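You operate a simulated robot arm through the tools that you are given. There is no shell and no other tool. Be economical: measure what you need, move in short steps, check, and stop when the job is done.

Carry out the task below with a simulated two-armed robot. There is one attempt and no reset: what you move stays moved.

Task
Pick up the green hose plug with one hand, pass it to the other hand and put it on the top of the air bench. Set down upright: green hose plug.

Only the result counts: the job must be done as asked and must still hold three seconds after the hand-in. Knocking over, shifting, dropping, spilling or breaking anything else fails it.

Robot
Two 7-joint arms with three-finger grippers on one trunk, on a base that drives. Base frame: it is fixed to the floor where the robot stands at the start and does not move with it; the origin is under the middle of the robot, x ahead of it, y to its left, z up; the surface under the hand at the start is at about z = 820. Readings come in mm, degrees, newtons and seconds.
The left shoulder is at the start at [42, 154, 1007], the right one opposite. With the tool pointing down near the work surface each hand reaches from about 200 to 620 mm from the robot's upright axis, wherever it stands, measured 20 degrees to its own side. Places, roughly: green hose plug (5x5x10 cm) [500, -100, 900]; top of the air bench (72x22 cm) [420, 700, 820]. Payload 2.69 kg a hand.
Tool frame (each hand has its own): the origin (TCP) lies between the finger pads and is the grasp point; the fingertips stand 29 mm ahead of it; z points along the fingers, y is the line along which they close. Largest opening 120 mm; the body of the gripper starts 78 mm behind the TCP.
Orientation is told as [roll, pitch, yaw] about the base's x, y, z axes, in that order, counted from this pose: with the fingers straight down and closing along the base's y, the tool's x points along the base's -x, its y along +y and its z along -z.

Tools
- The arms move only by the tool servo_tool. It takes "left_commands", "right_commands" or both (then of equal length, played together; a hand with none holds still); each is a list of rows, each an object of numbers (a shift or turn left out is 0, a gripper value left out holds the last): "dx", "dy", "dz": the shift along the tool's x, y, z in units of 40 mm (1.0 is 40 mm); "wx", "wy", "wz": the turn, a rotation vector about the tool's x, y, z in units of 4 degrees (1.0 is 4 degrees); "hand": the gripper command, from -1 (fully open) to 1 (shut), values between in proportion. In form: [{"dx": .., "dy": .., "dz": .., "wx": .., "wy": .., "wz": .., "hand": ..}, ...]. A call has 1 to 8 rows; each row shifts and turns the commanded pose from where the row before left it, along the tool's axes as they then stand. A call with a number of a shift or a turn outside -1 to 1 is refused whole. A row lasts 0.2 s, in which the tool goes at most 50 mm and 8.6 degrees; a call with a longer step from one row to the next is refused whole, and so is a gripper value outside its range. A pose out of reach is approached as far as the arm can. The call stops where the force on the tool passes 40 N (or 10 N more than at its start, if that is more) or the arm is blocked; 0.2 s more then pass. The fingers move at their own pace and stop on an object; they squeeze with about 22 N. The grip force told is the motor's: it shows also when the fingers shut on nothing. Time passes only in rows, and 0.2 s behind the last, so rows that do not move let the fingers close. It gives the time, the measured TCP pose, the force on the tool (base axes), the opening and the grip force at its end, in the units of the frame above (readings bear some noise), with the torque about the TCP (base axes, N m) and any sound that the robot's microphone picked up.
- Cameras (640 x 400 px; columns grow to the right, rows downward): "scene" is now at [154.3, 27.2, 1185.8]; the picture's right is [0.37, -0.93, 0.00], its down [-0.28, -0.11, -0.95] and it looks along [0.89, 0.35, -0.31] (base axes); focal length 214 px, centre (320, 200). "left" rides on the left gripper at [63, 0, -104] in its tool frame; the picture's right is [0.00, 1.00, 0.00], its down [-0.83, 0.00, -0.56] and it looks along [-0.56, 0.00, 0.83] (tool axes); focal length 275 px, centre (320, 200). "right" rides on the right gripper at [63, 0, -104] in its tool frame; the picture's right is [0.00, 1.00, 0.00], its down [-0.83, 0.00, -0.56] and it looks along [-0.56, 0.00, 0.83] (tool axes); focal length 275 px, centre (320, 200).
- get_image(camera): a new picture of that camera. No time passes.
- move_column(by): slides the trunk up (or, below 0, down) by that many mm; the arms and the scene camera ride with it, the base frame stays. It gives what a move gives, with no picture.
- base_move(legs): drives the robot by 1 to 6 legs, each [ahead, left, turn to the left] in mm, mm and degrees, along the robot's own axes; the way and the turn of a leg run together, so that a leg with both is an arc; at most 1500 mm and 180 degrees a leg. The arms and the cameras ride along, it lands a little off, and it stops where it bumps. It gives what a move gives.
- aim_head(pan, tilt): turns the head with the scene camera to pan (to the left, within 80 degrees either way) and tilt (down, from -29 to 69), counted from straight ahead of the robot. It gives what a move gives.
- measure_at(camera, pixels): for up to 12 pixels [column, row] of the newest picture of that camera ("zoom" is the newest enlarged one), the place [x, y, z] in the base frame of the surface seen there, good to about 2 mm, but the place of the scene camera against the robot may be out by one fixed shift of up to 12 mm in any direction. No time passes.
- enlarge(camera, box): a new picture of the part [left, top, right, bottom] of that camera's present view, enlarged. No time passes.
- finish_job(): hands the job in; it is judged then, once.

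Work in short steps. Measure before you move; look again where a grasp or a placing could have gone wrong, and mend it. You have 80 turns and 70 pictures in all, those below and enlarged ones among them. Open the grippers and draw the arms clear of the work before you hand the job in, unless the task says otherwise; then end with one line.

The tools are called after "Request:" by a JSON object that holds its "fn" and its "kwargs". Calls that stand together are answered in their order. servo_tool: Moves the arms, as the interface text tells. Its arguments: {"type":"object","properties":{"left_commands":{"type":"array","items":{"type":"object","properties":{"dx":{"type":"number"},"dy":{"type":"number"},"dz":{"type":"number"},"wx":{"type":"number"},"wy":{"type":"number"},"wz":{"type":"number"},"hand":{"type":"number"}}}},"right_commands":{"type":"array","items":{"type":"object","properties":{"dx":{"type":"number"},"dy":{"type":"number"},"dz":{"type":"number"},"wx":{"type":"number"},"wy":{"type":"number"},"wz":{"type":"number"},"hand":{"type":"number"}}}}},"required":[]} The other tools are called the same way: move_column (by) slides the trunk up or down; base_move (legs) drives the base; aim_head (pan, tilt) turns the head that bears the scene camera; get_image (camera) takes a picture; measure_at (camera, pixels) gives the place of the surface under pixels of a picture; enlarge (camera, box) takes an enlarged picture of a part of a camera's view; finish_job () hands the job in.

At the start:

```text
clock: 0.0
left_position: [370.4, 424.0, 1093.7]
left_orientation: [0.1, 0.0, -0.1]
left_ft_force: [0.2, 0.2, -0.2]
left_ft_torque: [0.01, 0.0, 0.03]
left_grip_width: 120.1
left_finger_force: 0.1
right_position: [342.3, -15.2, 1104.8]
right_orientation: [0.0, -0.1, 0.1]
right_ft_force: [0.0, -0.3, -1.0]
right_ft_torque: [0.0, 0.01, -0.01]
right_grip_width: 120.1
right_finger_force: 0.0
trunk travel left (down, up): [-375.0, 63.0]
robot x, y, heading: [0.1, -3.6, -0.3]
head pan, tilt: [21.6, 17.8]
```

scene: 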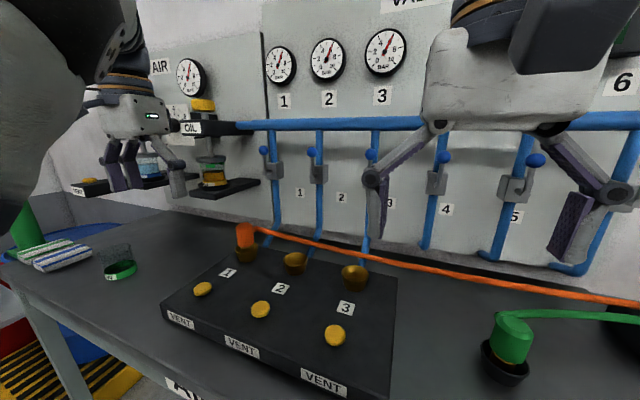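
right: 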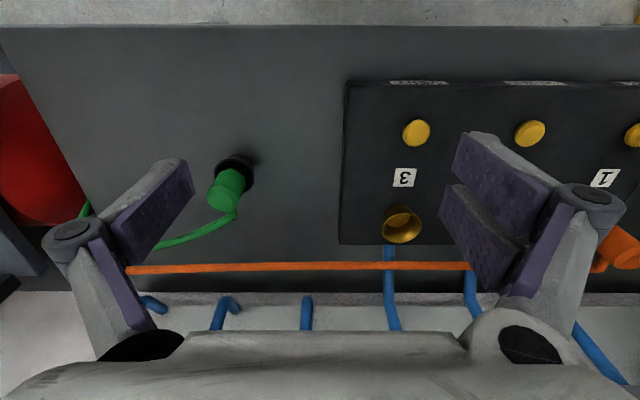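
left: 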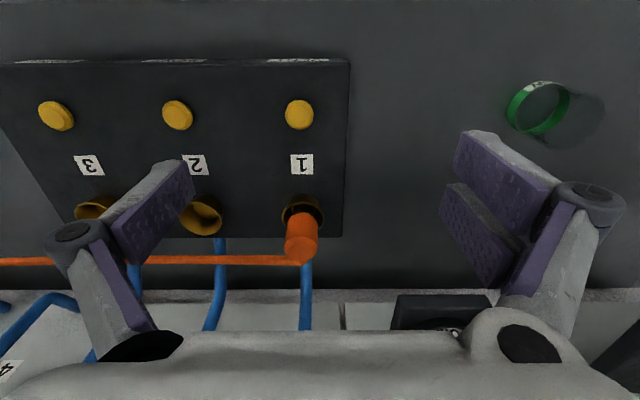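

The green plug stands in a dark cup at scene pixel (512,340), with a hose running from its top to the right. I measure it and the bench region on the left.

Request:
{"fn": "measure_at", "kwargs": {"camera": "scene", "pixels": [[512, 322], [512, 345], [505, 372], [498, 350], [535, 345], [560, 315], [620, 318], [120, 268], [60, 255], [200, 240], [100, 310], [430, 360]]}}

Request:
{"fn": "measure_at", "kwargs": {"camera": "right", "pixels": [[228, 188], [225, 200], [235, 165], [235, 212], [190, 237], [150, 250], [250, 190], [300, 268], [402, 225]]}}

Request:
{"fn": "enlarge", "kwargs": {"camera": "scene", "box": [440, 270, 640, 400]}}

Request:
{"fn": "aim_head", "kwargs": {"pan": 60, "tilt": 25}}

Request:
{"fn": "get_image", "kwargs": {"camera": "scene"}}

```text
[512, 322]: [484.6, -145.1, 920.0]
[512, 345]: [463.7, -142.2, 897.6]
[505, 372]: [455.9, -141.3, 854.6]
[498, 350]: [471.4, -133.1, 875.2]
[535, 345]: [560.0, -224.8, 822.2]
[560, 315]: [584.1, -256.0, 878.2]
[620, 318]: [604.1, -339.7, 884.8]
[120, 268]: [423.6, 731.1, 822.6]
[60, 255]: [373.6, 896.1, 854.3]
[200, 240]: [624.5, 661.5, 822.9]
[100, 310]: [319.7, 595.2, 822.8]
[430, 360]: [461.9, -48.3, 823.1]
```

```text
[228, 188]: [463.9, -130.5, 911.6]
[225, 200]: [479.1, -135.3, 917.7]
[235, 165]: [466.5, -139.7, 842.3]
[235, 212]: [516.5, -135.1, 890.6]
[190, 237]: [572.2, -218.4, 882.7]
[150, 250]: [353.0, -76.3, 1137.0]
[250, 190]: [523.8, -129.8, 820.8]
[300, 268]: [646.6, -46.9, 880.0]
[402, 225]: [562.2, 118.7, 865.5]
```

```text
3.08 times, centred on (540, 335) of scene
```

zoom: 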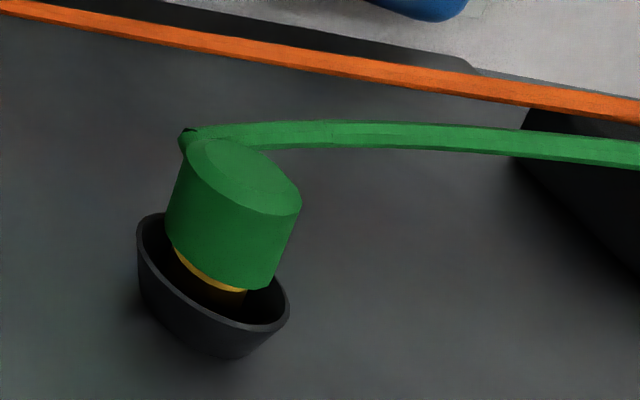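

```text
clock: 1.1
left_position: [370.1, 422.8, 1095.0]
left_orientation: [-0.1, 0.0, -0.1]
left_ft_force: [0.2, -1.1, 0.2]
left_ft_torque: [0.01, 0.03, -0.01]
left_grip_width: 120.0
left_finger_force: 0.1
right_position: [342.7, -14.8, 1105.4]
right_orientation: [0.0, -0.1, 0.0]
right_ft_force: [-0.2, -0.4, 0.1]
right_ft_torque: [0.01, 0.0, -0.02]
right_grip_width: 119.9
right_finger_force: 0.1
trunk travel left (down, up): [-375.0, 63.0]
robot x, y, heading: [-2.3, 3.3, -0.4]
head pan, tilt: [60.0, 25.0]
```

```text
65 pictures are left
```

scene: 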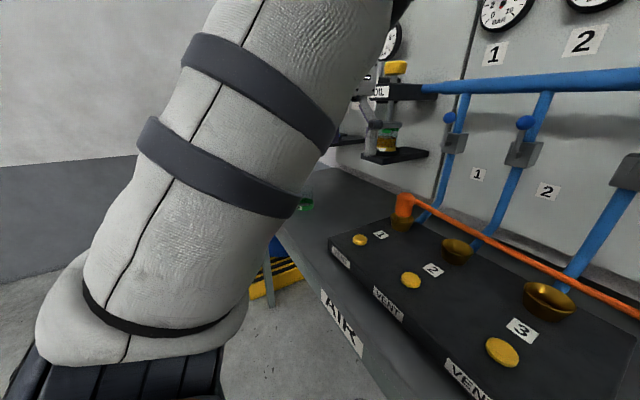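

The left arm blocks that view. I look right to see where the hose goes, and take left-side measurements from the left camera.

Request:
{"fn": "measure_at", "kwargs": {"camera": "left", "pixels": [[340, 235], [347, 65], [510, 110], [568, 95], [540, 130], [400, 20], [430, 250], [600, 30], [303, 240], [400, 130]]}}

Request:
{"fn": "aim_head", "kwargs": {"pan": -35, "tilt": 25}}

Request:
{"fn": "get_image", "kwargs": {"camera": "scene"}}

```text
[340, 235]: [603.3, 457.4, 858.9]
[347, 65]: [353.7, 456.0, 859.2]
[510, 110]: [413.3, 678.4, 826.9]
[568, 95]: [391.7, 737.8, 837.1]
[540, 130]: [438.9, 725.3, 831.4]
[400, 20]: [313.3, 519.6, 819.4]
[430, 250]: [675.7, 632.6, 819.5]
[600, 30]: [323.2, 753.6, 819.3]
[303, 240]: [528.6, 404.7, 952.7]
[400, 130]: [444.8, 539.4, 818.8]
```

```text
clock: 2.8
left_position: [370.9, 424.5, 1093.7]
left_orientation: [0.1, 0.0, 0.0]
left_ft_force: [0.0, 0.0, 0.0]
left_ft_torque: [0.01, 0.02, 0.03]
left_grip_width: 119.8
left_finger_force: 0.0
right_position: [343.5, -15.1, 1105.7]
right_orientation: [0.0, -0.1, -0.1]
right_ft_force: [-1.2, 0.4, -0.3]
right_ft_torque: [0.03, 0.01, 0.0]
right_grip_width: 119.9
right_finger_force: 0.0
trunk travel left (down, up): [-375.0, 63.0]
robot x, y, heading: [-1.5, -1.0, 0.0]
head pan, tilt: [-35.0, 25.0]
```

```text
64 pictures are left
```

scene: 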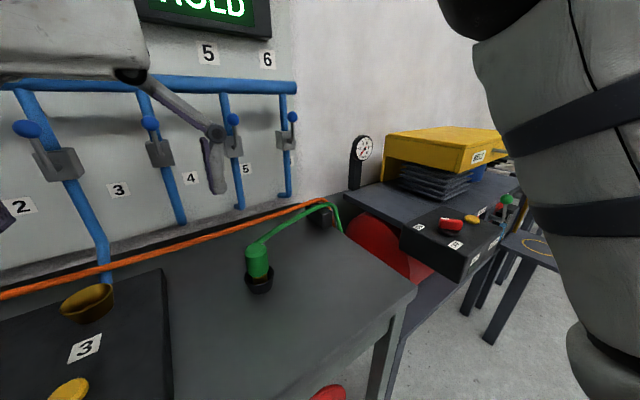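

The hose runs to a clip near (330,210) and then goes down at (338,225). I enlarge to see it and the plug.

Request:
{"fn": "enlarge", "kwargs": {"camera": "scene", "box": [230, 180, 430, 310]}}

Request:
{"fn": "measure_at", "kwargs": {"camera": "scene", "pixels": [[258, 248], [258, 262], [258, 285], [320, 203], [338, 220], [340, 232], [318, 220], [330, 200], [250, 262], [267, 262]]}}

```text
3.08 times, centred on (330, 245) of scene
```

zoom: 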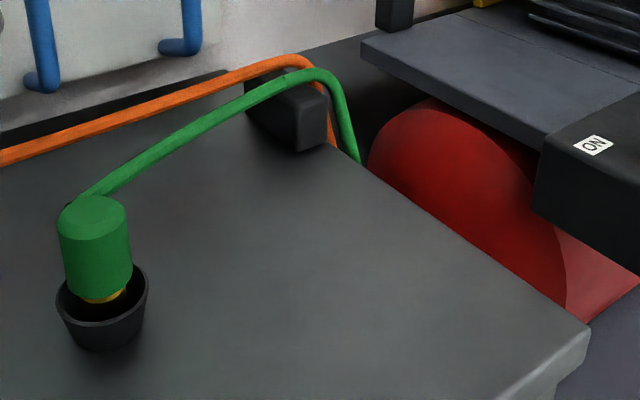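

```text
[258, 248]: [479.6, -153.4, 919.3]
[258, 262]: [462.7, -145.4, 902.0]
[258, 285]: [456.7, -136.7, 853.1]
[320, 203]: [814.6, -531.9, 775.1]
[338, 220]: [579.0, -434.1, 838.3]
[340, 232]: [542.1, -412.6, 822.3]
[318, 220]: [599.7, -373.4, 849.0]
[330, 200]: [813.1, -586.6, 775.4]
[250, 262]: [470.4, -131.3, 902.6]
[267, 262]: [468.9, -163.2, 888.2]
```

Hoses go over a holder at about (590,-400). The plug is about 50 mm wide with its top near z 920 and its axis near (485,-140); the hose leaves its rear top (+x side). I move the right hand above it, with the fingers open along y so they stay clear of the hose.

Request:
{"fn": "servo_tool", "kwargs": {"right_commands": [{"dx": -0.68, "dy": -0.62, "dz": 0.4, "hand": -1}, {"dx": -0.68, "dy": -0.62, "dz": 0.4}, {"dx": -0.68, "dy": -0.62, "dz": 0.4}, {"dx": -0.68, "dy": -0.62, "dz": 0.4}, {"dx": -0.68, "dy": -0.62, "dz": 0.4}, {}]}}

Request:
{"fn": "get_image", "kwargs": {"camera": "right"}}

Request:
{"fn": "get_image", "kwargs": {"camera": "scene"}}

```text
clock: 4.2
left_position: [369.8, 423.5, 1093.6]
left_orientation: [0.0, -0.1, 0.0]
left_ft_force: [-0.4, 0.3, -0.3]
left_ft_torque: [0.0, -0.03, 0.0]
left_grip_width: 120.0
left_finger_force: 0.3
right_position: [477.8, -137.4, 1025.0]
right_orientation: [-0.1, -0.1, 0.0]
right_ft_force: [0.3, -0.6, -0.2]
right_ft_torque: [0.0, 0.02, -0.01]
right_grip_width: 119.8
right_finger_force: 0.1
trunk travel left (down, up): [-375.0, 63.0]
robot x, y, heading: [-2.1, -1.7, -0.0]
head pan, tilt: [-35.0, 25.0]
```

```text
62 pictures are left
```

right: 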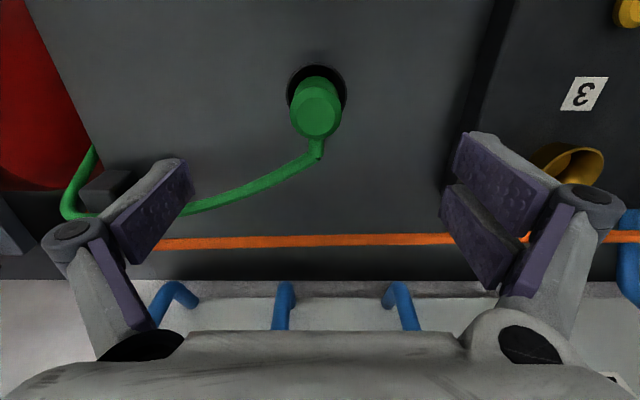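

```text
61 pictures are left
```

scene: 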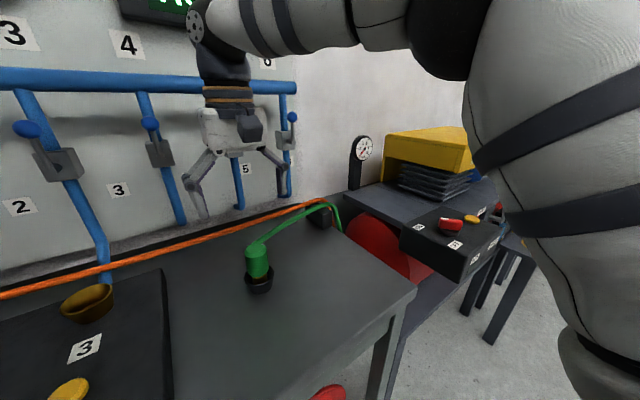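

The plug is at (317,108) in the right image, nearly centred between the fingers, and the hose leaves at (317,145) and curves to the left. I measure the plug in detail.

Request:
{"fn": "measure_at", "kwargs": {"camera": "right", "pixels": [[316, 108], [316, 90], [316, 132], [292, 115], [340, 115], [298, 90], [336, 90], [316, 75], [318, 150], [300, 165], [316, 66], [345, 95]]}}

Request:
{"fn": "enlarge", "kwargs": {"camera": "right", "box": [260, 50, 380, 170]}}

```text
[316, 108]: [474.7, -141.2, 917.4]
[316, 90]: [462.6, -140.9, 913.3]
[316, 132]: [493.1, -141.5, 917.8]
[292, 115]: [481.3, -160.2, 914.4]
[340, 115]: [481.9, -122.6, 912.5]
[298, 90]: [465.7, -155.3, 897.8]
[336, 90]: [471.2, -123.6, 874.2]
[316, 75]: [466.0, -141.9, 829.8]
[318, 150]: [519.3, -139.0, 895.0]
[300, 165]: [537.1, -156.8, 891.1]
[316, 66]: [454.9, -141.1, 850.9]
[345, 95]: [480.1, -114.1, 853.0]
```

```text
3.33 times, centred on (320, 110) of right
```

zoom: 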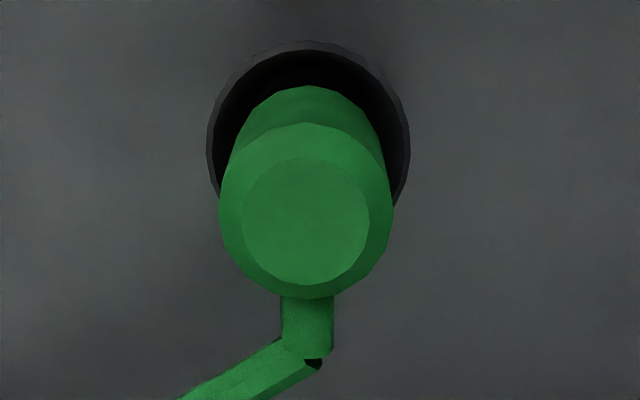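

The plug axis is at about (481,-141), with the top at z 918, a chamfer down to about 913, and the green body going down to about 868. The hose stub leaves along +x at z about 887–903. I grip only the upper half (TCP z 914), which leaves the lower half for the left hand.

Request:
{"fn": "servo_tool", "kwargs": {"right_commands": [{"dx": -0.08, "dy": -0.09, "dz": 0.7}, {"dz": 0.7}, {"dz": 0.7}, {"dz": 0.67}, {}]}}

Request:
{"fn": "get_image", "kwargs": {"camera": "right"}}

```text
clock: 5.4
left_position: [369.6, 423.4, 1093.6]
left_orientation: [0.0, -0.2, -0.1]
left_ft_force: [-0.2, -1.0, -0.2]
left_ft_torque: [0.04, -0.02, 0.04]
left_grip_width: 120.3
left_finger_force: 0.1
right_position: [483.7, -139.9, 914.7]
right_orientation: [0.0, 0.0, 0.0]
right_ft_force: [-0.3, 0.2, -0.4]
right_ft_torque: [0.02, 0.0, -0.03]
right_grip_width: 120.1
right_finger_force: 0.1
trunk travel left (down, up): [-375.0, 63.0]
robot x, y, heading: [-0.9, 0.1, 0.0]
head pan, tilt: [-35.0, 25.0]
```

```text
59 pictures are left
```

right: 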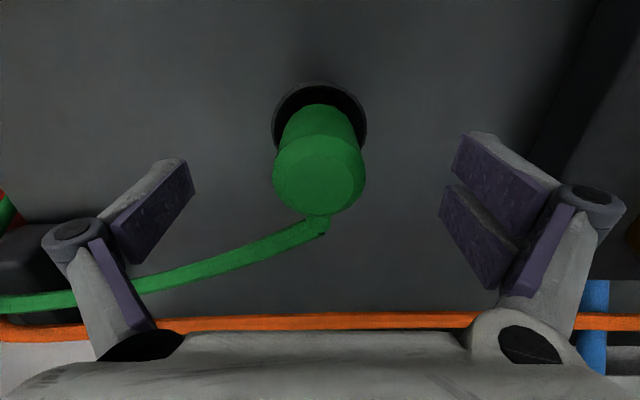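

The plug is centred between the fingers (column 318) and the hose lies further out in +x. I close the gripper.

Request:
{"fn": "servo_tool", "kwargs": {"right_commands": [{"hand": 1}, {"hand": 1}, {"hand": 1}, {"hand": 1}]}}

Request:
{"fn": "get_image", "kwargs": {"camera": "right"}}

```text
clock: 6.4
left_position: [369.4, 423.0, 1094.1]
left_orientation: [0.0, -0.1, 0.0]
left_ft_force: [-0.2, 0.6, 0.1]
left_ft_torque: [0.01, 0.0, 0.0]
left_grip_width: 120.1
left_finger_force: 0.1
right_position: [482.3, -140.3, 914.7]
right_orientation: [0.0, -0.1, -0.1]
right_ft_force: [-0.1, -1.8, 6.0]
right_ft_torque: [-0.07, -0.08, -0.03]
right_grip_width: 41.0
right_finger_force: 22.2
trunk travel left (down, up): [-375.0, 63.0]
robot x, y, heading: [1.3, 1.6, 0.0]
head pan, tilt: [-35.0, 25.0]
```

```text
58 pictures are left
```

right: 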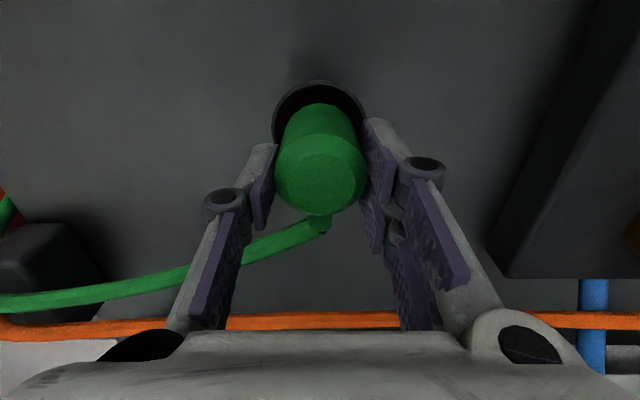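

It is gripped at 41 mm. I lift it straight up in small steps and watch the force.

Request:
{"fn": "servo_tool", "kwargs": {"right_commands": [{"dz": -0.4}, {"dz": -0.5}, {"dz": -0.6}, {"dz": -0.6}, {}]}}

Request:
{"fn": "get_image", "kwargs": {"camera": "scene"}}

```text
clock: 7.6
left_position: [370.6, 423.5, 1093.2]
left_orientation: [0.0, -0.1, 0.1]
left_ft_force: [1.0, -0.2, -0.8]
left_ft_torque: [0.02, -0.03, 0.0]
left_grip_width: 119.8
left_finger_force: 0.1
right_position: [485.1, -141.3, 998.3]
right_orientation: [0.1, 0.0, -0.2]
right_ft_force: [0.4, -0.1, -2.1]
right_ft_torque: [0.02, -0.04, -0.03]
right_grip_width: 40.8
right_finger_force: 22.6
trunk travel left (down, up): [-375.0, 63.0]
robot x, y, heading: [-1.1, -1.3, 0.1]
head pan, tilt: [-35.0, 25.0]
```

```text
57 pictures are left
```

scene: 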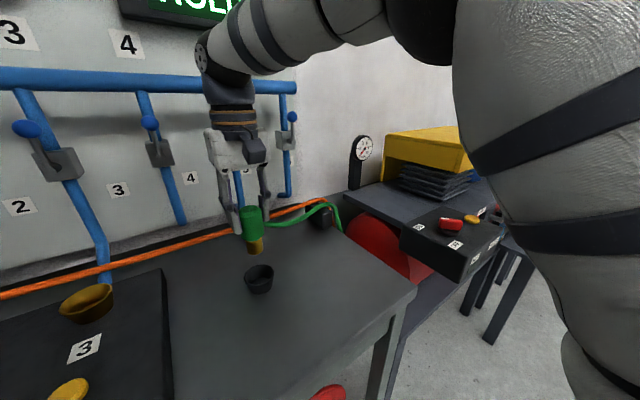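

The plug came out cleanly and the cup stayed put. I carry it to a handover spot near (490,50,1080) and look at its lower part.

Request:
{"fn": "servo_tool", "kwargs": {"right_commands": [{"dy": 0.4, "dz": -0.4}, {"dy": 0.7, "dz": -0.4}, {"dy": 0.8, "dz": -0.4}, {"dy": 0.8, "dz": -0.4}, {"dy": 0.8, "dz": -0.3}, {"dy": 0.8, "dz": -0.2}, {"dy": 0.45}, {}]}}

Request:
{"fn": "aim_head", "kwargs": {"pan": 10, "tilt": 18}}

Request:
{"fn": "get_image", "kwargs": {"camera": "scene"}}

Request:
{"fn": "get_image", "kwargs": {"camera": "right"}}

```text
clock: 9.4
left_position: [370.2, 424.3, 1093.8]
left_orientation: [0.0, 0.0, -0.1]
left_ft_force: [0.5, -0.5, -0.3]
left_ft_torque: [0.01, 0.01, -0.03]
left_grip_width: 120.0
left_finger_force: 0.1
right_position: [466.7, 20.9, 1066.9]
right_orientation: [0.2, -0.1, -0.1]
right_ft_force: [-0.3, -0.6, -1.2]
right_ft_torque: [0.0, 0.02, -0.01]
right_grip_width: 40.9
right_finger_force: 21.7
right hand out of reach, approached as far as the arm can: row 5, 6, 7
trunk travel left (down, up): [-375.0, 63.0]
robot x, y, heading: [-1.8, -1.3, 0.2]
head pan, tilt: [-35.0, 25.0]
```

```text
clock: 10.5
left_position: [369.7, 422.2, 1093.0]
left_orientation: [-0.1, 0.0, 0.0]
left_ft_force: [-0.3, 0.3, 0.8]
left_ft_torque: [-0.01, -0.02, -0.03]
left_grip_width: 120.1
left_finger_force: 0.0
right_position: [467.3, 21.7, 1066.3]
right_orientation: [0.1, -0.1, 0.0]
right_ft_force: [0.6, -0.3, -1.8]
right_ft_torque: [0.01, -0.02, -0.03]
right_grip_width: 41.0
right_finger_force: 22.1
trunk travel left (down, up): [-375.0, 63.0]
robot x, y, heading: [0.0, -1.3, 0.0]
head pan, tilt: [10.0, 18.0]
```

```text
56 pictures are left
```

scene: 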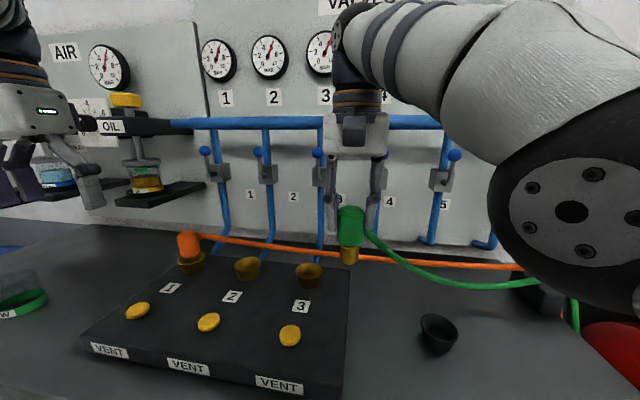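

```text
55 pictures are left
```

right: 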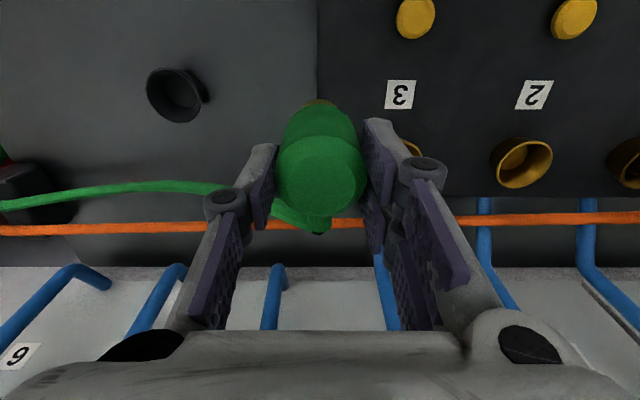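

The right hand is at (467,21,1066), its reach limit, which is good enough. I enlarge the plug in the scene to measure the brass and green parts.

Request:
{"fn": "enlarge", "kwargs": {"camera": "scene", "box": [310, 190, 406, 280]}}

Request:
{"fn": "measure_at", "kwargs": {"camera": "scene", "pixels": [[350, 208], [350, 225], [350, 243], [350, 249], [349, 262], [349, 264], [343, 255], [356, 255], [340, 230], [361, 230]]}}

```text
4.44 times, centred on (358, 235) of scene
```

zoom: 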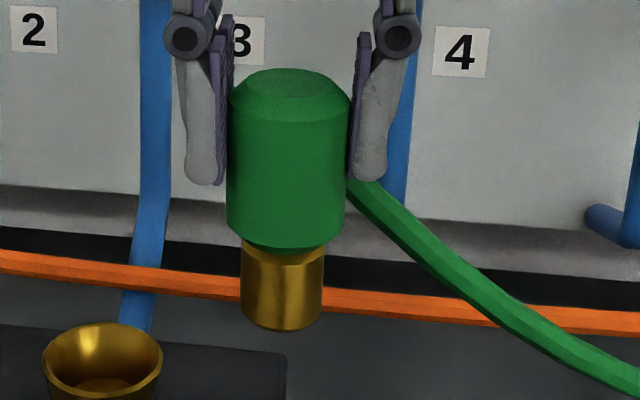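

```text
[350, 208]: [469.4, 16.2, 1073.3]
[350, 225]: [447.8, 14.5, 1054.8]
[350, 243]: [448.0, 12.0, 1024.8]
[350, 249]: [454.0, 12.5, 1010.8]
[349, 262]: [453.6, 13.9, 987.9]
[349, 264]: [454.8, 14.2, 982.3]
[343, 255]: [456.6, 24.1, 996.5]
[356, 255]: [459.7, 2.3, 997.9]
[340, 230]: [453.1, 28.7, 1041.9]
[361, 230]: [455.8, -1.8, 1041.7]
```

The brass nose is about 28 mm in diameter and spans z 980–1010; green spans about 1015–1072, and the right fingertips end at about 1037. The left hand will approach from the front, tilted about 25° below horizontal, and grip the green lower rim. I turn the left hand to that orientation first.

Request:
{"fn": "servo_tool", "kwargs": {"left_commands": [{"wz": 0.94, "hand": -1}, {"wz": 0.94}, {"wz": 0.94}, {"wz": 0.94}, {"wy": -1}, {"wy": -1}, {"wy": -1}, {"wy": -1}]}}

Request:
{"fn": "servo_tool", "kwargs": {"left_commands": [{"wy": -1}, {"wy": -1}, {"wy": -1}, {"wy": -1}, {"wy": -1}, {"wy": -1}, {}]}}

```text
clock: 12.3
left_position: [369.3, 423.1, 1093.6]
left_orientation: [0.1, -16.1, -15.1]
left_ft_force: [0.3, 0.2, -0.6]
left_ft_torque: [-0.02, -0.01, -0.01]
left_grip_width: 120.2
left_finger_force: 0.1
right_position: [467.3, 23.1, 1065.9]
right_orientation: [0.1, -0.1, 0.0]
right_ft_force: [-0.3, 0.9, -1.6]
right_ft_torque: [-0.02, -0.05, 0.01]
right_grip_width: 41.0
right_finger_force: 21.9
trunk travel left (down, up): [-375.0, 63.0]
robot x, y, heading: [-2.0, 2.2, -0.0]
head pan, tilt: [10.0, 18.0]
```

```text
clock: 13.9
left_position: [369.2, 423.4, 1094.4]
left_orientation: [-0.1, -40.1, -15.1]
left_ft_force: [0.5, 0.5, -0.4]
left_ft_torque: [0.01, -0.03, 0.04]
left_grip_width: 119.9
left_finger_force: 0.0
right_position: [466.5, 22.7, 1066.6]
right_orientation: [0.1, -0.1, 0.0]
right_ft_force: [-0.2, -1.2, -1.6]
right_ft_torque: [0.0, -0.03, 0.0]
right_grip_width: 40.9
right_finger_force: 22.3
trunk travel left (down, up): [-375.0, 63.0]
robot x, y, heading: [4.6, 4.8, -0.2]
head pan, tilt: [10.0, 18.0]
```

Pitch is −40 as expected. I continue to −65.

Request:
{"fn": "servo_tool", "kwargs": {"left_commands": [{"wy": -1}, {"wy": -1}, {"wy": -1}, {"wy": -1}, {"wy": -1}, {"wy": -1}, {"wy": -0.25}, {}]}}

Request:
{"fn": "get_image", "kwargs": {"camera": "left"}}

```text
clock: 15.7
left_position: [370.3, 423.4, 1094.2]
left_orientation: [0.1, -65.1, -15.1]
left_ft_force: [-1.0, -0.9, 0.6]
left_ft_torque: [0.01, 0.01, -0.01]
left_grip_width: 119.9
left_finger_force: 0.0
right_position: [467.7, 22.1, 1065.5]
right_orientation: [0.1, -0.1, 0.0]
right_ft_force: [0.6, -1.0, -1.5]
right_ft_torque: [0.01, -0.02, 0.0]
right_grip_width: 41.1
right_finger_force: 22.0
trunk travel left (down, up): [-375.0, 63.0]
robot x, y, heading: [2.5, 1.0, 0.1]
head pan, tilt: [10.0, 18.0]
```

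```text
53 pictures are left
```

left: 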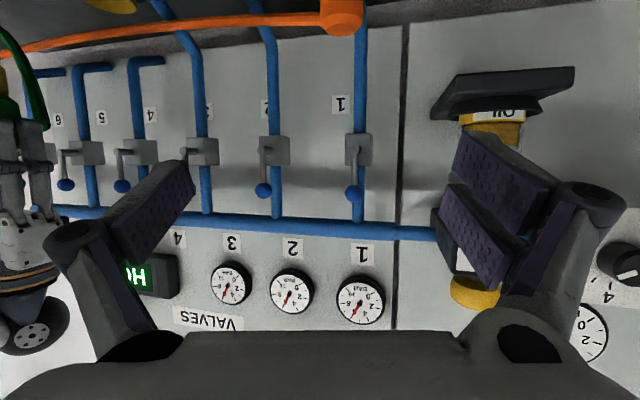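

The orientation is right. I sweep the left hand toward the plug, stopping short to check reach.

Request:
{"fn": "servo_tool", "kwargs": {"left_commands": [{"dx": 0.04, "dy": -0.91, "dz": 0.32}, {"dx": 0.04, "dy": -0.91, "dz": 0.32}, {"dx": 0.04, "dy": -0.91, "dz": 0.32}, {"dx": 0.04, "dy": -0.91, "dz": 0.32}, {"dx": 0.04, "dy": -0.91, "dz": 0.32}, {"dx": 0.04, "dy": -0.91, "dz": 0.32}, {"dx": 0.04, "dy": -0.91, "dz": 0.32}, {}]}}

Request:
{"fn": "get_image", "kwargs": {"camera": "scene"}}

Request:
{"fn": "get_image", "kwargs": {"camera": "left"}}

```text
clock: 17.5
left_position: [354.1, 320.9, 1034.2]
left_orientation: [-0.1, -65.1, -15.2]
left_ft_force: [0.6, 0.3, 0.5]
left_ft_torque: [0.02, 0.0, 0.0]
left_grip_width: 120.0
left_finger_force: 0.0
left hand out of reach, approached as far as the arm can: row 3, 4, 5, 6, 7
right_position: [466.2, 22.6, 1066.0]
right_orientation: [0.1, -0.1, -0.1]
right_ft_force: [0.7, 0.1, -0.8]
right_ft_torque: [-0.02, 0.0, 0.0]
right_grip_width: 41.0
right_finger_force: 21.7
trunk travel left (down, up): [-375.0, 63.0]
robot x, y, heading: [0.0, -2.6, -0.0]
head pan, tilt: [10.0, 18.0]
```

```text
52 pictures are left
```

scene: 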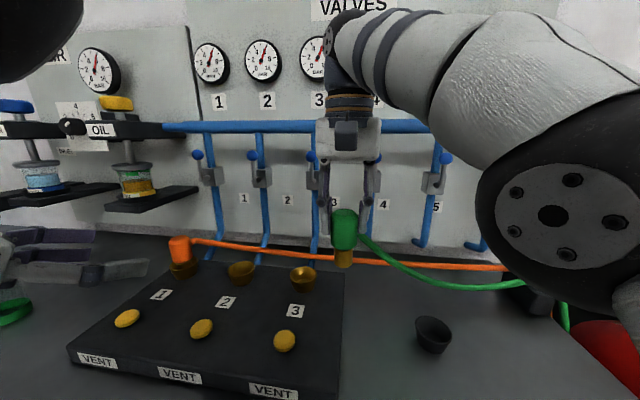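

```text
51 pictures are left
```

left: 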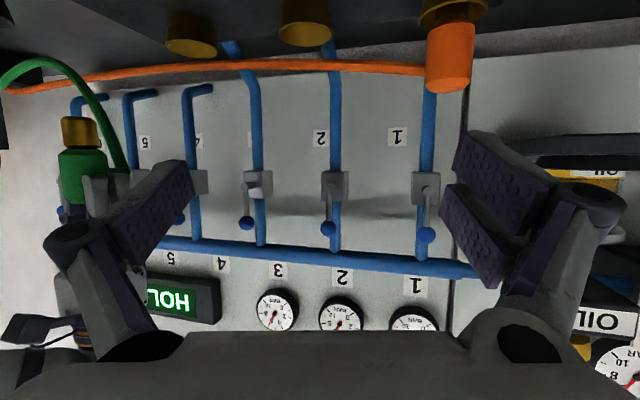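

The left hand can't come this far inward while pointing nearly straight ahead. I lower the right hand a bit and yaw it −45°, so that the left can approach from the front-left at the same relative angle.

Request:
{"fn": "servo_tool", "kwargs": {"right_commands": [{"dz": 0.7}, {"dz": 0.7, "dy": 0.4}, {"dy": 0.6, "wz": 0.8}, {"wz": 1}, {"wz": 1}, {"wz": 1}, {"wz": 1}, {"wz": 1}]}}

Request:
{"fn": "servo_tool", "kwargs": {"right_commands": [{"wz": 1}, {"wz": 1}, {"wz": 1}, {"wz": 1}, {"wz": 1}, {"wz": 0.45}, {}], "left_commands": [{"wx": 0}, {}, {}, {}, {}, {}, {}]}}

Request:
{"fn": "get_image", "kwargs": {"camera": "scene"}}

```text
clock: 19.3
left_position: [355.0, 321.3, 1034.6]
left_orientation: [-0.1, -65.0, -15.1]
left_ft_force: [-1.2, -0.4, -0.5]
left_ft_torque: [0.02, 0.01, -0.04]
left_grip_width: 119.8
left_finger_force: 0.0
right_position: [466.3, 63.0, 1012.1]
right_orientation: [0.1, 0.0, -23.2]
right_ft_force: [-0.8, 1.6, -1.8]
right_ft_torque: [0.03, 0.01, -0.02]
right_grip_width: 40.9
right_finger_force: 22.0
trunk travel left (down, up): [-375.0, 63.0]
robot x, y, heading: [1.1, -1.8, 0.1]
head pan, tilt: [10.0, 18.0]
```

```text
clock: 20.9
left_position: [354.5, 322.0, 1034.4]
left_orientation: [-0.1, -65.0, -15.1]
left_ft_force: [-0.7, -0.1, 0.4]
left_ft_torque: [-0.02, 0.02, -0.02]
left_grip_width: 119.9
left_finger_force: 0.1
right_position: [466.5, 63.3, 1012.8]
right_orientation: [0.1, 0.0, -45.1]
right_ft_force: [0.2, -0.3, -1.4]
right_ft_torque: [0.02, 0.0, 0.01]
right_grip_width: 40.9
right_finger_force: 21.2
trunk travel left (down, up): [-375.0, 63.0]
robot x, y, heading: [-0.8, 0.9, -0.0]
head pan, tilt: [10.0, 18.0]
```

```text
50 pictures are left
```

scene: 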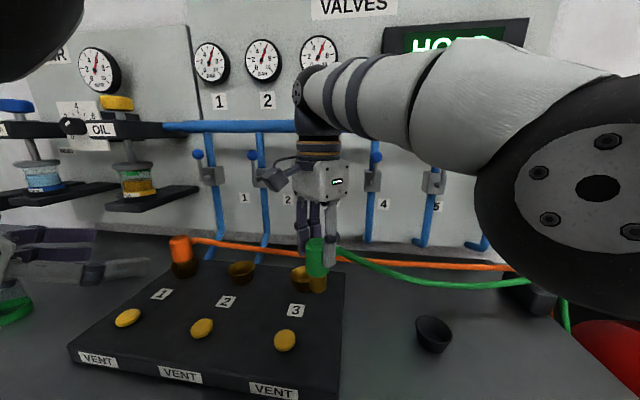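

The right hand is at (466,63,1012) with yaw −45. I yaw the left hand by a further −45° about the vertical.

Request:
{"fn": "servo_tool", "kwargs": {"left_commands": [{"wx": 0.906, "wz": 0.423, "dy": 0.5}, {"wx": 0.906, "wz": 0.423, "dy": 0.5}, {"wx": 0.906, "wz": 0.423}, {"wx": 0.906, "wz": 0.423}, {"wx": 0.906, "wz": 0.423}, {"wx": 0.906, "wz": 0.423}, {"wx": 0.906, "wz": 0.423}, {"wx": 0.906, "wz": 0.423}]}}

Request:
{"fn": "servo_tool", "kwargs": {"left_commands": [{"wx": 0.906, "wz": 0.423}, {"wx": 0.906, "wz": 0.423}, {"wx": 0.906, "wz": 0.423}, {"wx": 0.22, "wz": 0.1}, {}]}}

Request:
{"fn": "get_image", "kwargs": {"camera": "left"}}

```text
clock: 22.7
left_position: [367.4, 358.5, 1031.9]
left_orientation: [0.1, -65.0, -47.3]
left_ft_force: [0.2, 0.3, -0.7]
left_ft_torque: [0.03, -0.03, -0.03]
left_grip_width: 120.0
left_finger_force: 0.2
right_position: [466.4, 63.3, 1012.1]
right_orientation: [0.1, -0.1, -45.0]
right_ft_force: [0.4, 0.1, -1.2]
right_ft_torque: [-0.01, -0.01, 0.04]
right_grip_width: 40.8
right_finger_force: 22.1
trunk travel left (down, up): [-375.0, 63.0]
robot x, y, heading: [-1.1, -1.7, -0.1]
head pan, tilt: [10.0, 18.0]
```

```text
clock: 23.9
left_position: [368.8, 358.9, 1032.8]
left_orientation: [0.0, -65.1, -60.1]
left_ft_force: [0.1, 0.0, -0.3]
left_ft_torque: [0.02, -0.03, 0.0]
left_grip_width: 120.1
left_finger_force: 0.1
right_position: [466.4, 63.1, 1013.2]
right_orientation: [0.1, -0.1, -44.9]
right_ft_force: [-0.2, 0.0, -1.8]
right_ft_torque: [-0.01, 0.04, 0.04]
right_grip_width: 40.7
right_finger_force: 22.0
trunk travel left (down, up): [-375.0, 63.0]
robot x, y, heading: [1.4, 1.0, -0.0]
head pan, tilt: [10.0, 18.0]
```

```text
49 pictures are left
```

left: 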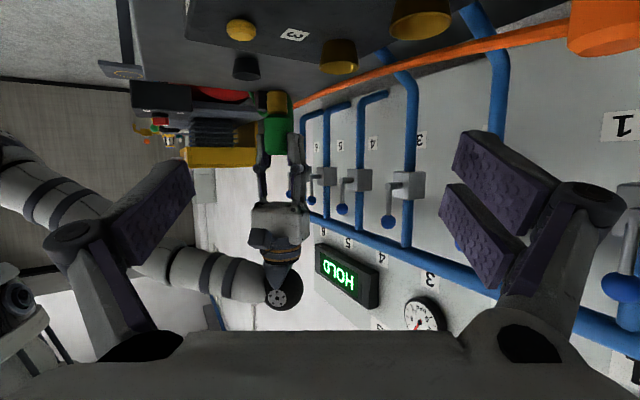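

The left camera sees the plug at (278,137) with the brass at (276,103). I measure it with this camera.

Request:
{"fn": "enlarge", "kwargs": {"camera": "left", "box": [230, 80, 326, 170]}}

Request:
{"fn": "measure_at", "kwargs": {"camera": "left", "pixels": [[277, 94], [277, 105], [277, 112], [277, 120], [277, 130], [278, 140], [266, 135], [288, 135], [297, 160], [262, 160]]}}

```text
4.44 times, centred on (278, 125) of left
```

zoom: 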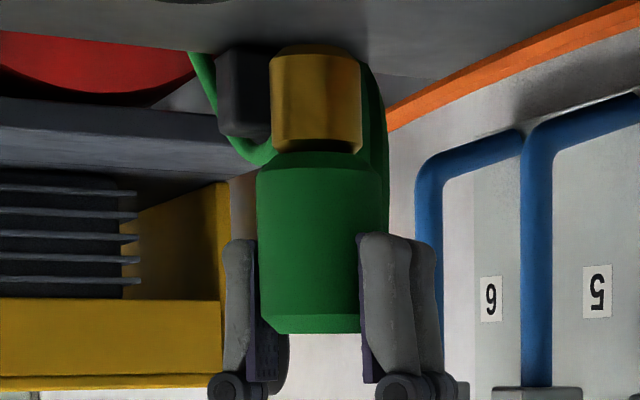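

```text
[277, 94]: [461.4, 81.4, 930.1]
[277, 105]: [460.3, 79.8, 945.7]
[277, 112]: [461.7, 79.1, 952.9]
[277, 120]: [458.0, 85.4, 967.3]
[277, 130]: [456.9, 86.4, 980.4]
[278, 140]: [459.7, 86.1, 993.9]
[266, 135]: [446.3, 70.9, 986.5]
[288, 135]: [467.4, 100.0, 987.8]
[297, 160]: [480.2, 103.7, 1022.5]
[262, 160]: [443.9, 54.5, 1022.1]
```

The plug axis is at about (466,65), its bottom at z about 927, and the green lower edge at about 966; the right fingertips are at about 984. I move the left hand to a pre-grasp 75 mm back at (424,139,971).

Request:
{"fn": "servo_tool", "kwargs": {"left_commands": [{"dx": -0.128, "dy": -0.223, "dz": 0.8}, {"dx": -0.128, "dy": -0.223, "dz": 0.8}, {"dx": -0.128, "dy": -0.223, "dz": 0.8}, {"dx": -0.128, "dy": -0.223, "dz": 0.8}, {"dx": -0.128, "dy": -0.223, "dz": 0.8}, {"dx": -0.128, "dy": -0.223, "dz": 0.8}, {"dx": -0.128, "dy": -0.223, "dz": 0.8}, {}]}}

Request:
{"fn": "get_image", "kwargs": {"camera": "left"}}

Request:
{"fn": "get_image", "kwargs": {"camera": "scene"}}

```text
clock: 25.7
left_position: [423.5, 137.5, 969.2]
left_orientation: [-0.1, -65.0, -59.9]
left_ft_force: [0.5, -0.5, -0.7]
left_ft_torque: [-0.04, -0.01, 0.0]
left_grip_width: 120.0
left_finger_force: 0.1
right_position: [466.7, 63.0, 1013.0]
right_orientation: [0.1, -0.1, -45.0]
right_ft_force: [0.0, -0.3, -0.8]
right_ft_torque: [0.01, 0.01, -0.01]
right_grip_width: 41.0
right_finger_force: 22.4
trunk travel left (down, up): [-375.0, 63.0]
robot x, y, heading: [-2.2, 2.0, -0.0]
head pan, tilt: [10.0, 18.0]
```

```text
47 pictures are left
```

left: 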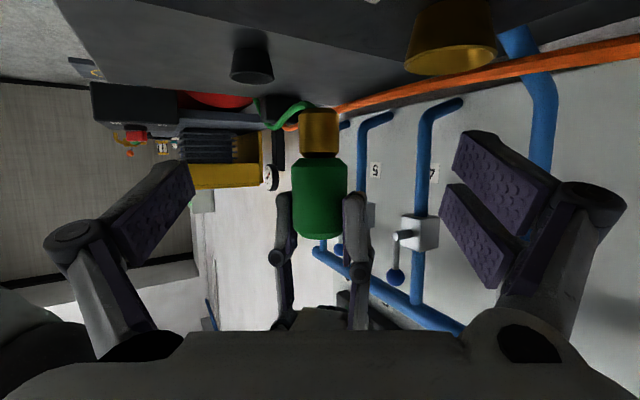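

```text
46 pictures are left
```

scene: 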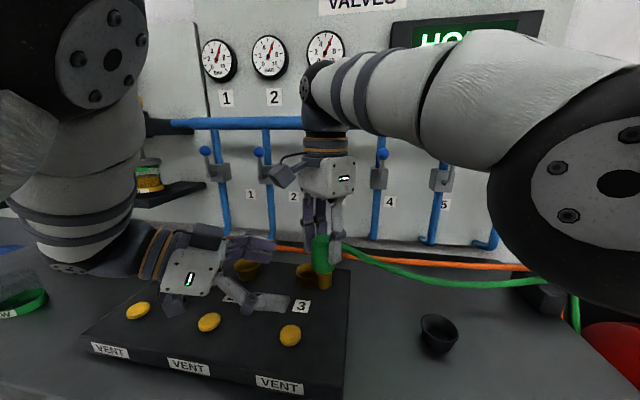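

Reached, and the plug is centred at column 320. I check the heights once more with the left camera.

Request:
{"fn": "enlarge", "kwargs": {"camera": "left", "box": [260, 90, 388, 218]}}

Request:
{"fn": "measure_at", "kwargs": {"camera": "left", "pixels": [[320, 112], [320, 135], [320, 152], [320, 157], [320, 165], [320, 185], [320, 205], [285, 196], [354, 197], [294, 180], [346, 180], [320, 235]]}}

```text
3.12 times, centred on (324, 154) of left
```

zoom: 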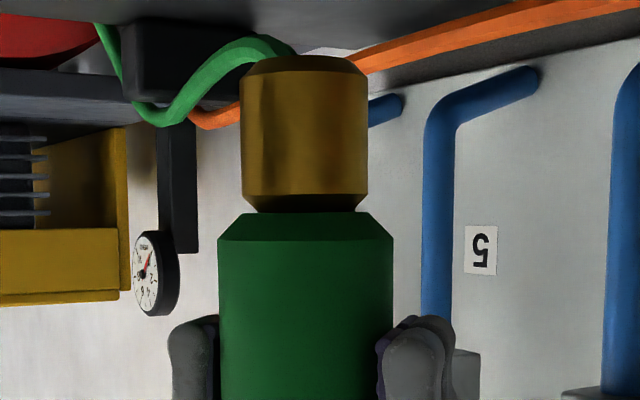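

```text
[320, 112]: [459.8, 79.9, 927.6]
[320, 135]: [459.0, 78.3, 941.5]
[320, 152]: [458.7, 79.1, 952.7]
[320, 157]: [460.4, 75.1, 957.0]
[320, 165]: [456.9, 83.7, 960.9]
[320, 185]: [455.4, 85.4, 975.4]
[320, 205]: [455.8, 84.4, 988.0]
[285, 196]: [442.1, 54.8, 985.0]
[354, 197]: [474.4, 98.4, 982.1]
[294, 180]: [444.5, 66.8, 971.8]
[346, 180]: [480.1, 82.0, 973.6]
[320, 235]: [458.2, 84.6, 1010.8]
```

The free green band is z 963–982, as planned. I advance horizontally 73 mm so the fingers straddle the plug.

Request:
{"fn": "servo_tool", "kwargs": {"left_commands": [{"dx": -0.2, "dz": 0.415}, {"dx": -0.2, "dz": 0.415}, {"dx": -0.2, "dz": 0.415}, {"dx": -0.2, "dz": 0.415}, {}]}}

Request:
{"fn": "get_image", "kwargs": {"camera": "left"}}

Request:
{"fn": "get_image", "kwargs": {"camera": "right"}}

```text
clock: 26.9
left_position: [468.2, 81.9, 961.2]
left_orientation: [0.0, -65.1, -60.2]
left_ft_force: [0.2, 0.6, 0.7]
left_ft_torque: [0.01, -0.01, 0.01]
left_grip_width: 119.9
left_finger_force: 0.0
left hand out of reach, approached as far as the arm can: row 2, 3, 4
right_position: [466.6, 62.2, 1010.9]
right_orientation: [0.1, 0.0, -45.0]
right_ft_force: [-0.8, 0.2, -1.6]
right_ft_torque: [0.0, 0.01, -0.01]
right_grip_width: 40.8
right_finger_force: 21.9
trunk travel left (down, up): [-375.0, 63.0]
robot x, y, heading: [-0.9, -3.3, 0.2]
head pan, tilt: [10.0, 18.0]
```

```text
44 pictures are left
```

left: 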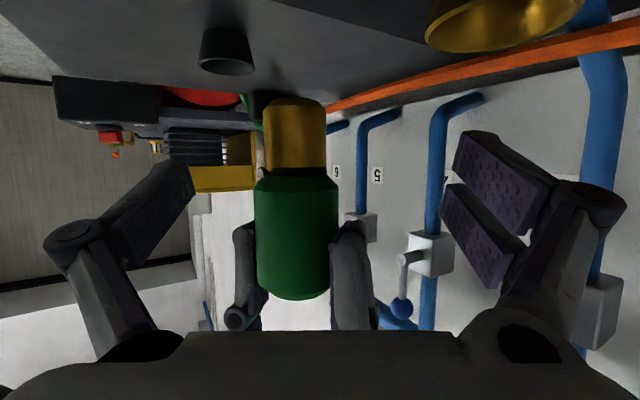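

```text
43 pictures are left
```

right: 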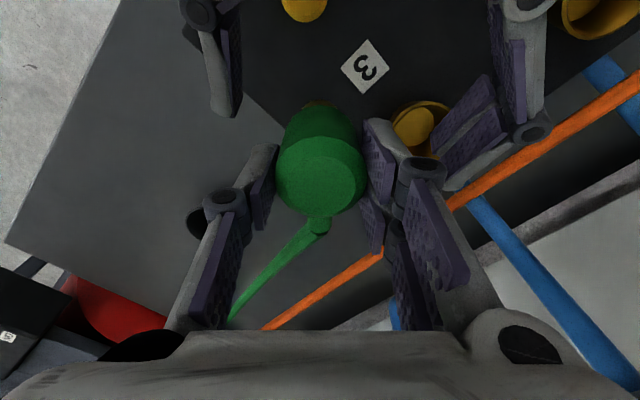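

The left arm hit its reach limit and slid sideways to (468,82), with no contact. I back it off to the reachable pose, then bring the plug into it with the right hand instead.

Request:
{"fn": "servo_tool", "kwargs": {"left_commands": [{"dx": 0.13, "dy": -0.06, "dz": -0.43}, {"dx": 0.13, "dy": -0.06, "dz": -0.43}, {"dx": 0.13, "dy": -0.06, "dz": -0.43}, {"dx": 0.13, "dy": -0.06, "dz": -0.43}, {}]}}

```text
clock: 28.1
left_position: [425.2, 140.2, 973.1]
left_orientation: [0.1, -65.0, -60.2]
left_ft_force: [-0.5, 0.0, 0.9]
left_ft_torque: [-0.01, 0.0, 0.01]
left_grip_width: 119.9
left_finger_force: 0.1
right_position: [466.6, 64.0, 1011.3]
right_orientation: [0.1, 0.0, -45.0]
right_ft_force: [0.1, -0.2, -1.1]
right_ft_torque: [-0.01, 0.03, 0.0]
right_grip_width: 40.4
right_finger_force: 21.8
trunk travel left (down, up): [-375.0, 63.0]
robot x, y, heading: [-0.1, -0.4, -0.1]
head pan, tilt: [10.0, 18.0]
```

The left hand is at (425,140,972). I bring the plug in with the right hand by (−36,+66).

Request:
{"fn": "servo_tool", "kwargs": {"right_commands": [{"dx": 0.45, "dy": 0.132, "dz": -0.01}, {"dx": 0.45, "dy": 0.132, "dz": -0.01}, {"dx": 0.45, "dy": 0.132, "dz": -0.01}, {"dx": 0.45, "dy": 0.132}, {}]}}

Request:
{"fn": "get_image", "kwargs": {"camera": "left"}}

Request:
{"fn": "get_image", "kwargs": {"camera": "right"}}

```text
clock: 29.3
left_position: [425.8, 140.2, 972.3]
left_orientation: [0.1, -65.0, -60.1]
left_ft_force: [-0.3, -0.2, 0.1]
left_ft_torque: [-0.05, -0.01, 0.0]
left_grip_width: 119.9
left_finger_force: 0.0
right_position: [431.6, 110.8, 1012.7]
right_orientation: [0.4, 0.2, -45.6]
right_ft_force: [-0.6, -0.6, -1.1]
right_ft_torque: [-0.02, -0.03, 0.03]
right_grip_width: 41.1
right_finger_force: 21.8
right hand out of reach, approached as far as the arm can: row 2, 3, 4
trunk travel left (down, up): [-375.0, 63.0]
robot x, y, heading: [3.0, 0.4, -0.0]
head pan, tilt: [10.0, 18.0]
```

```text
42 pictures are left
```

left: 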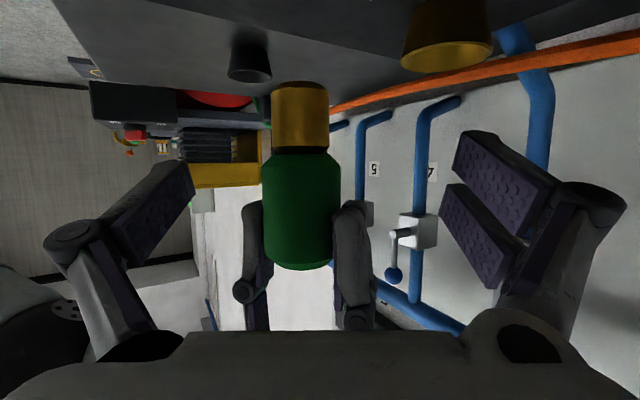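

```text
41 pictures are left
```

right: 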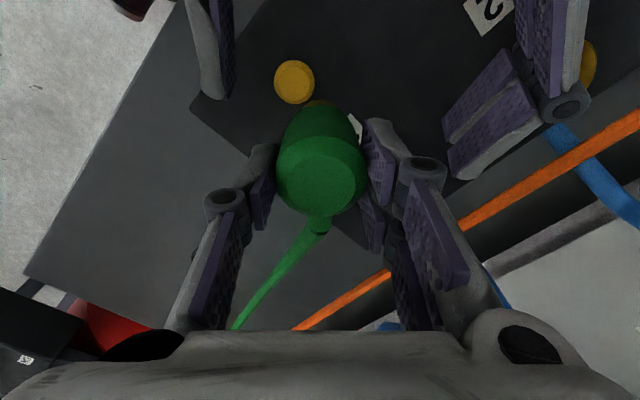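

The right hand reached its limit at (432,111). The remaining gap is (0,−19,−1) for the left hand, which should be just reachable.

Request:
{"fn": "servo_tool", "kwargs": {"left_commands": [{"dx": -0.08, "dy": -0.12, "dz": 0.19}, {"dx": -0.07, "dy": -0.12, "dz": 0.19}, {}]}}

Request:
{"fn": "get_image", "kwargs": {"camera": "left"}}

Request:
{"fn": "get_image", "kwargs": {"camera": "right"}}

```text
clock: 30.1
left_position: [427.4, 125.0, 967.9]
left_orientation: [0.0, -65.2, -60.1]
left_ft_force: [0.0, 0.2, 0.0]
left_ft_torque: [0.02, 0.01, 0.02]
left_grip_width: 120.1
left_finger_force: 0.1
left hand out of reach, approached as far as the arm can: row 2
right_position: [430.8, 111.0, 1013.4]
right_orientation: [0.5, 0.2, -45.6]
right_ft_force: [-0.2, -0.7, -1.9]
right_ft_torque: [0.01, 0.03, 0.02]
right_grip_width: 40.9
right_finger_force: 21.8
trunk travel left (down, up): [-375.0, 63.0]
robot x, y, heading: [2.4, -3.5, -0.3]
head pan, tilt: [10.0, 18.0]
```

```text
40 pictures are left
```

left: 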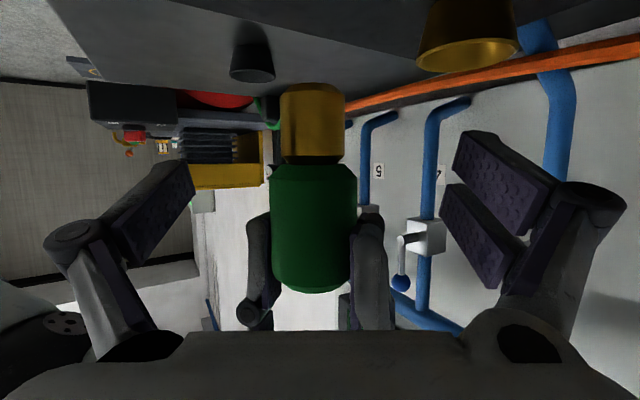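

```text
39 pictures are left
```

right: 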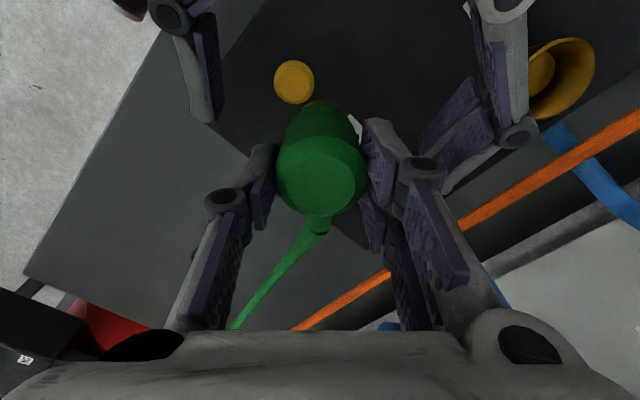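

It is nearly in place: the plug sits at column 314, about 3 mm off laterally, and the left hand is slightly low. I correct by moving the right hand +3 mm in x and −4 mm in z.

Request:
{"fn": "servo_tool", "kwargs": {"right_commands": [{"dx": -0.06, "dy": 0.06, "dz": 0.1}, {}]}}

Request:
{"fn": "enlarge", "kwargs": {"camera": "left", "box": [220, 60, 420, 260]}}

Request:
{"fn": "measure_at", "kwargs": {"camera": "zoom", "pixels": [[315, 360], [315, 420], [170, 440], [480, 440]]}}

```text
clock: 30.7
left_position: [427.3, 124.5, 967.4]
left_orientation: [0.0, -65.1, -60.0]
left_ft_force: [-0.7, -0.4, 0.3]
left_ft_torque: [0.01, -0.02, 0.0]
left_grip_width: 120.1
left_finger_force: 0.1
right_position: [435.7, 110.0, 1009.1]
right_orientation: [0.5, 0.1, -45.5]
right_ft_force: [1.0, 0.2, -2.1]
right_ft_torque: [-0.02, -0.02, 0.02]
right_grip_width: 40.9
right_finger_force: 21.7
trunk travel left (down, up): [-375.0, 63.0]
robot x, y, heading: [-0.8, -1.2, -0.2]
head pan, tilt: [10.0, 18.0]
```

```text
2.00 times, centred on (320, 160) of left
```

zoom: 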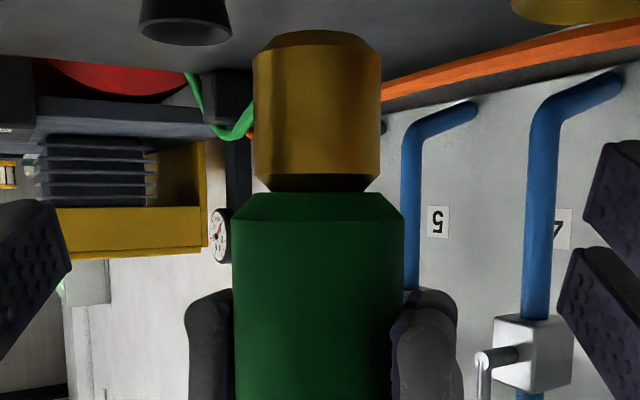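

```text
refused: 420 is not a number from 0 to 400
```

It is now centred. I lower the plug 3 mm more for a better bite, then close the left gripper.

Request:
{"fn": "servo_tool", "kwargs": {"right_commands": [{"dz": 0.075}, {}, {}, {}, {}, {}], "left_commands": [{}, {}, {"hand": 1}, {"hand": 1}, {"hand": 1}, {"hand": 1}]}}

Request:
{"fn": "get_image", "kwargs": {"camera": "left"}}

Request:
{"fn": "get_image", "kwargs": {"camera": "right"}}

```text
clock: 31.7
left_position: [430.1, 127.0, 968.6]
left_orientation: [0.8, -65.2, -59.9]
left_ft_force: [7.4, -4.2, 1.3]
left_ft_torque: [-0.07, 0.36, 0.24]
left_grip_width: 57.2
left_finger_force: 21.7
right_position: [432.8, 109.5, 1004.8]
right_orientation: [-0.4, 0.4, -45.4]
right_ft_force: [-6.7, 4.5, -2.4]
right_ft_torque: [0.22, -0.1, -0.19]
right_grip_width: 41.2
right_finger_force: 22.3
trunk travel left (down, up): [-375.0, 63.0]
robot x, y, heading: [0.9, 0.2, 0.2]
head pan, tilt: [10.0, 18.0]
stopped in row 5 (left hand): the force on the tool passed its limit at 43 N (the readings are from after the stop); the commanded pose is now the measured one
```

```text
37 pictures are left
```

left: 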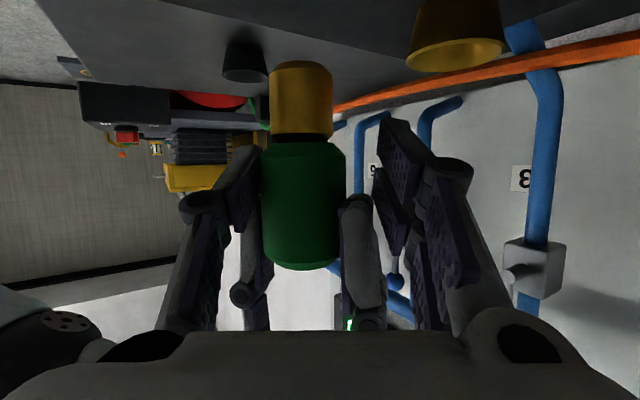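

```text
36 pictures are left
```

right: 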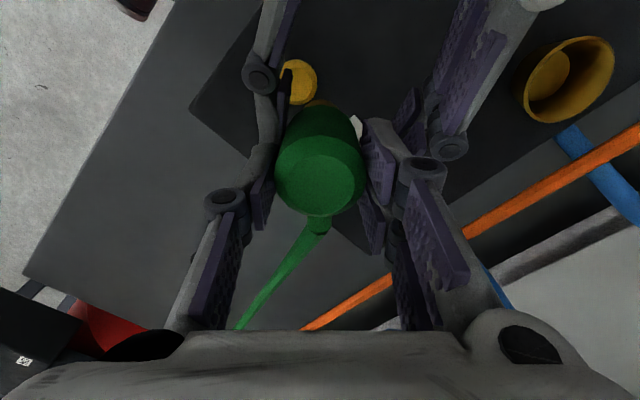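

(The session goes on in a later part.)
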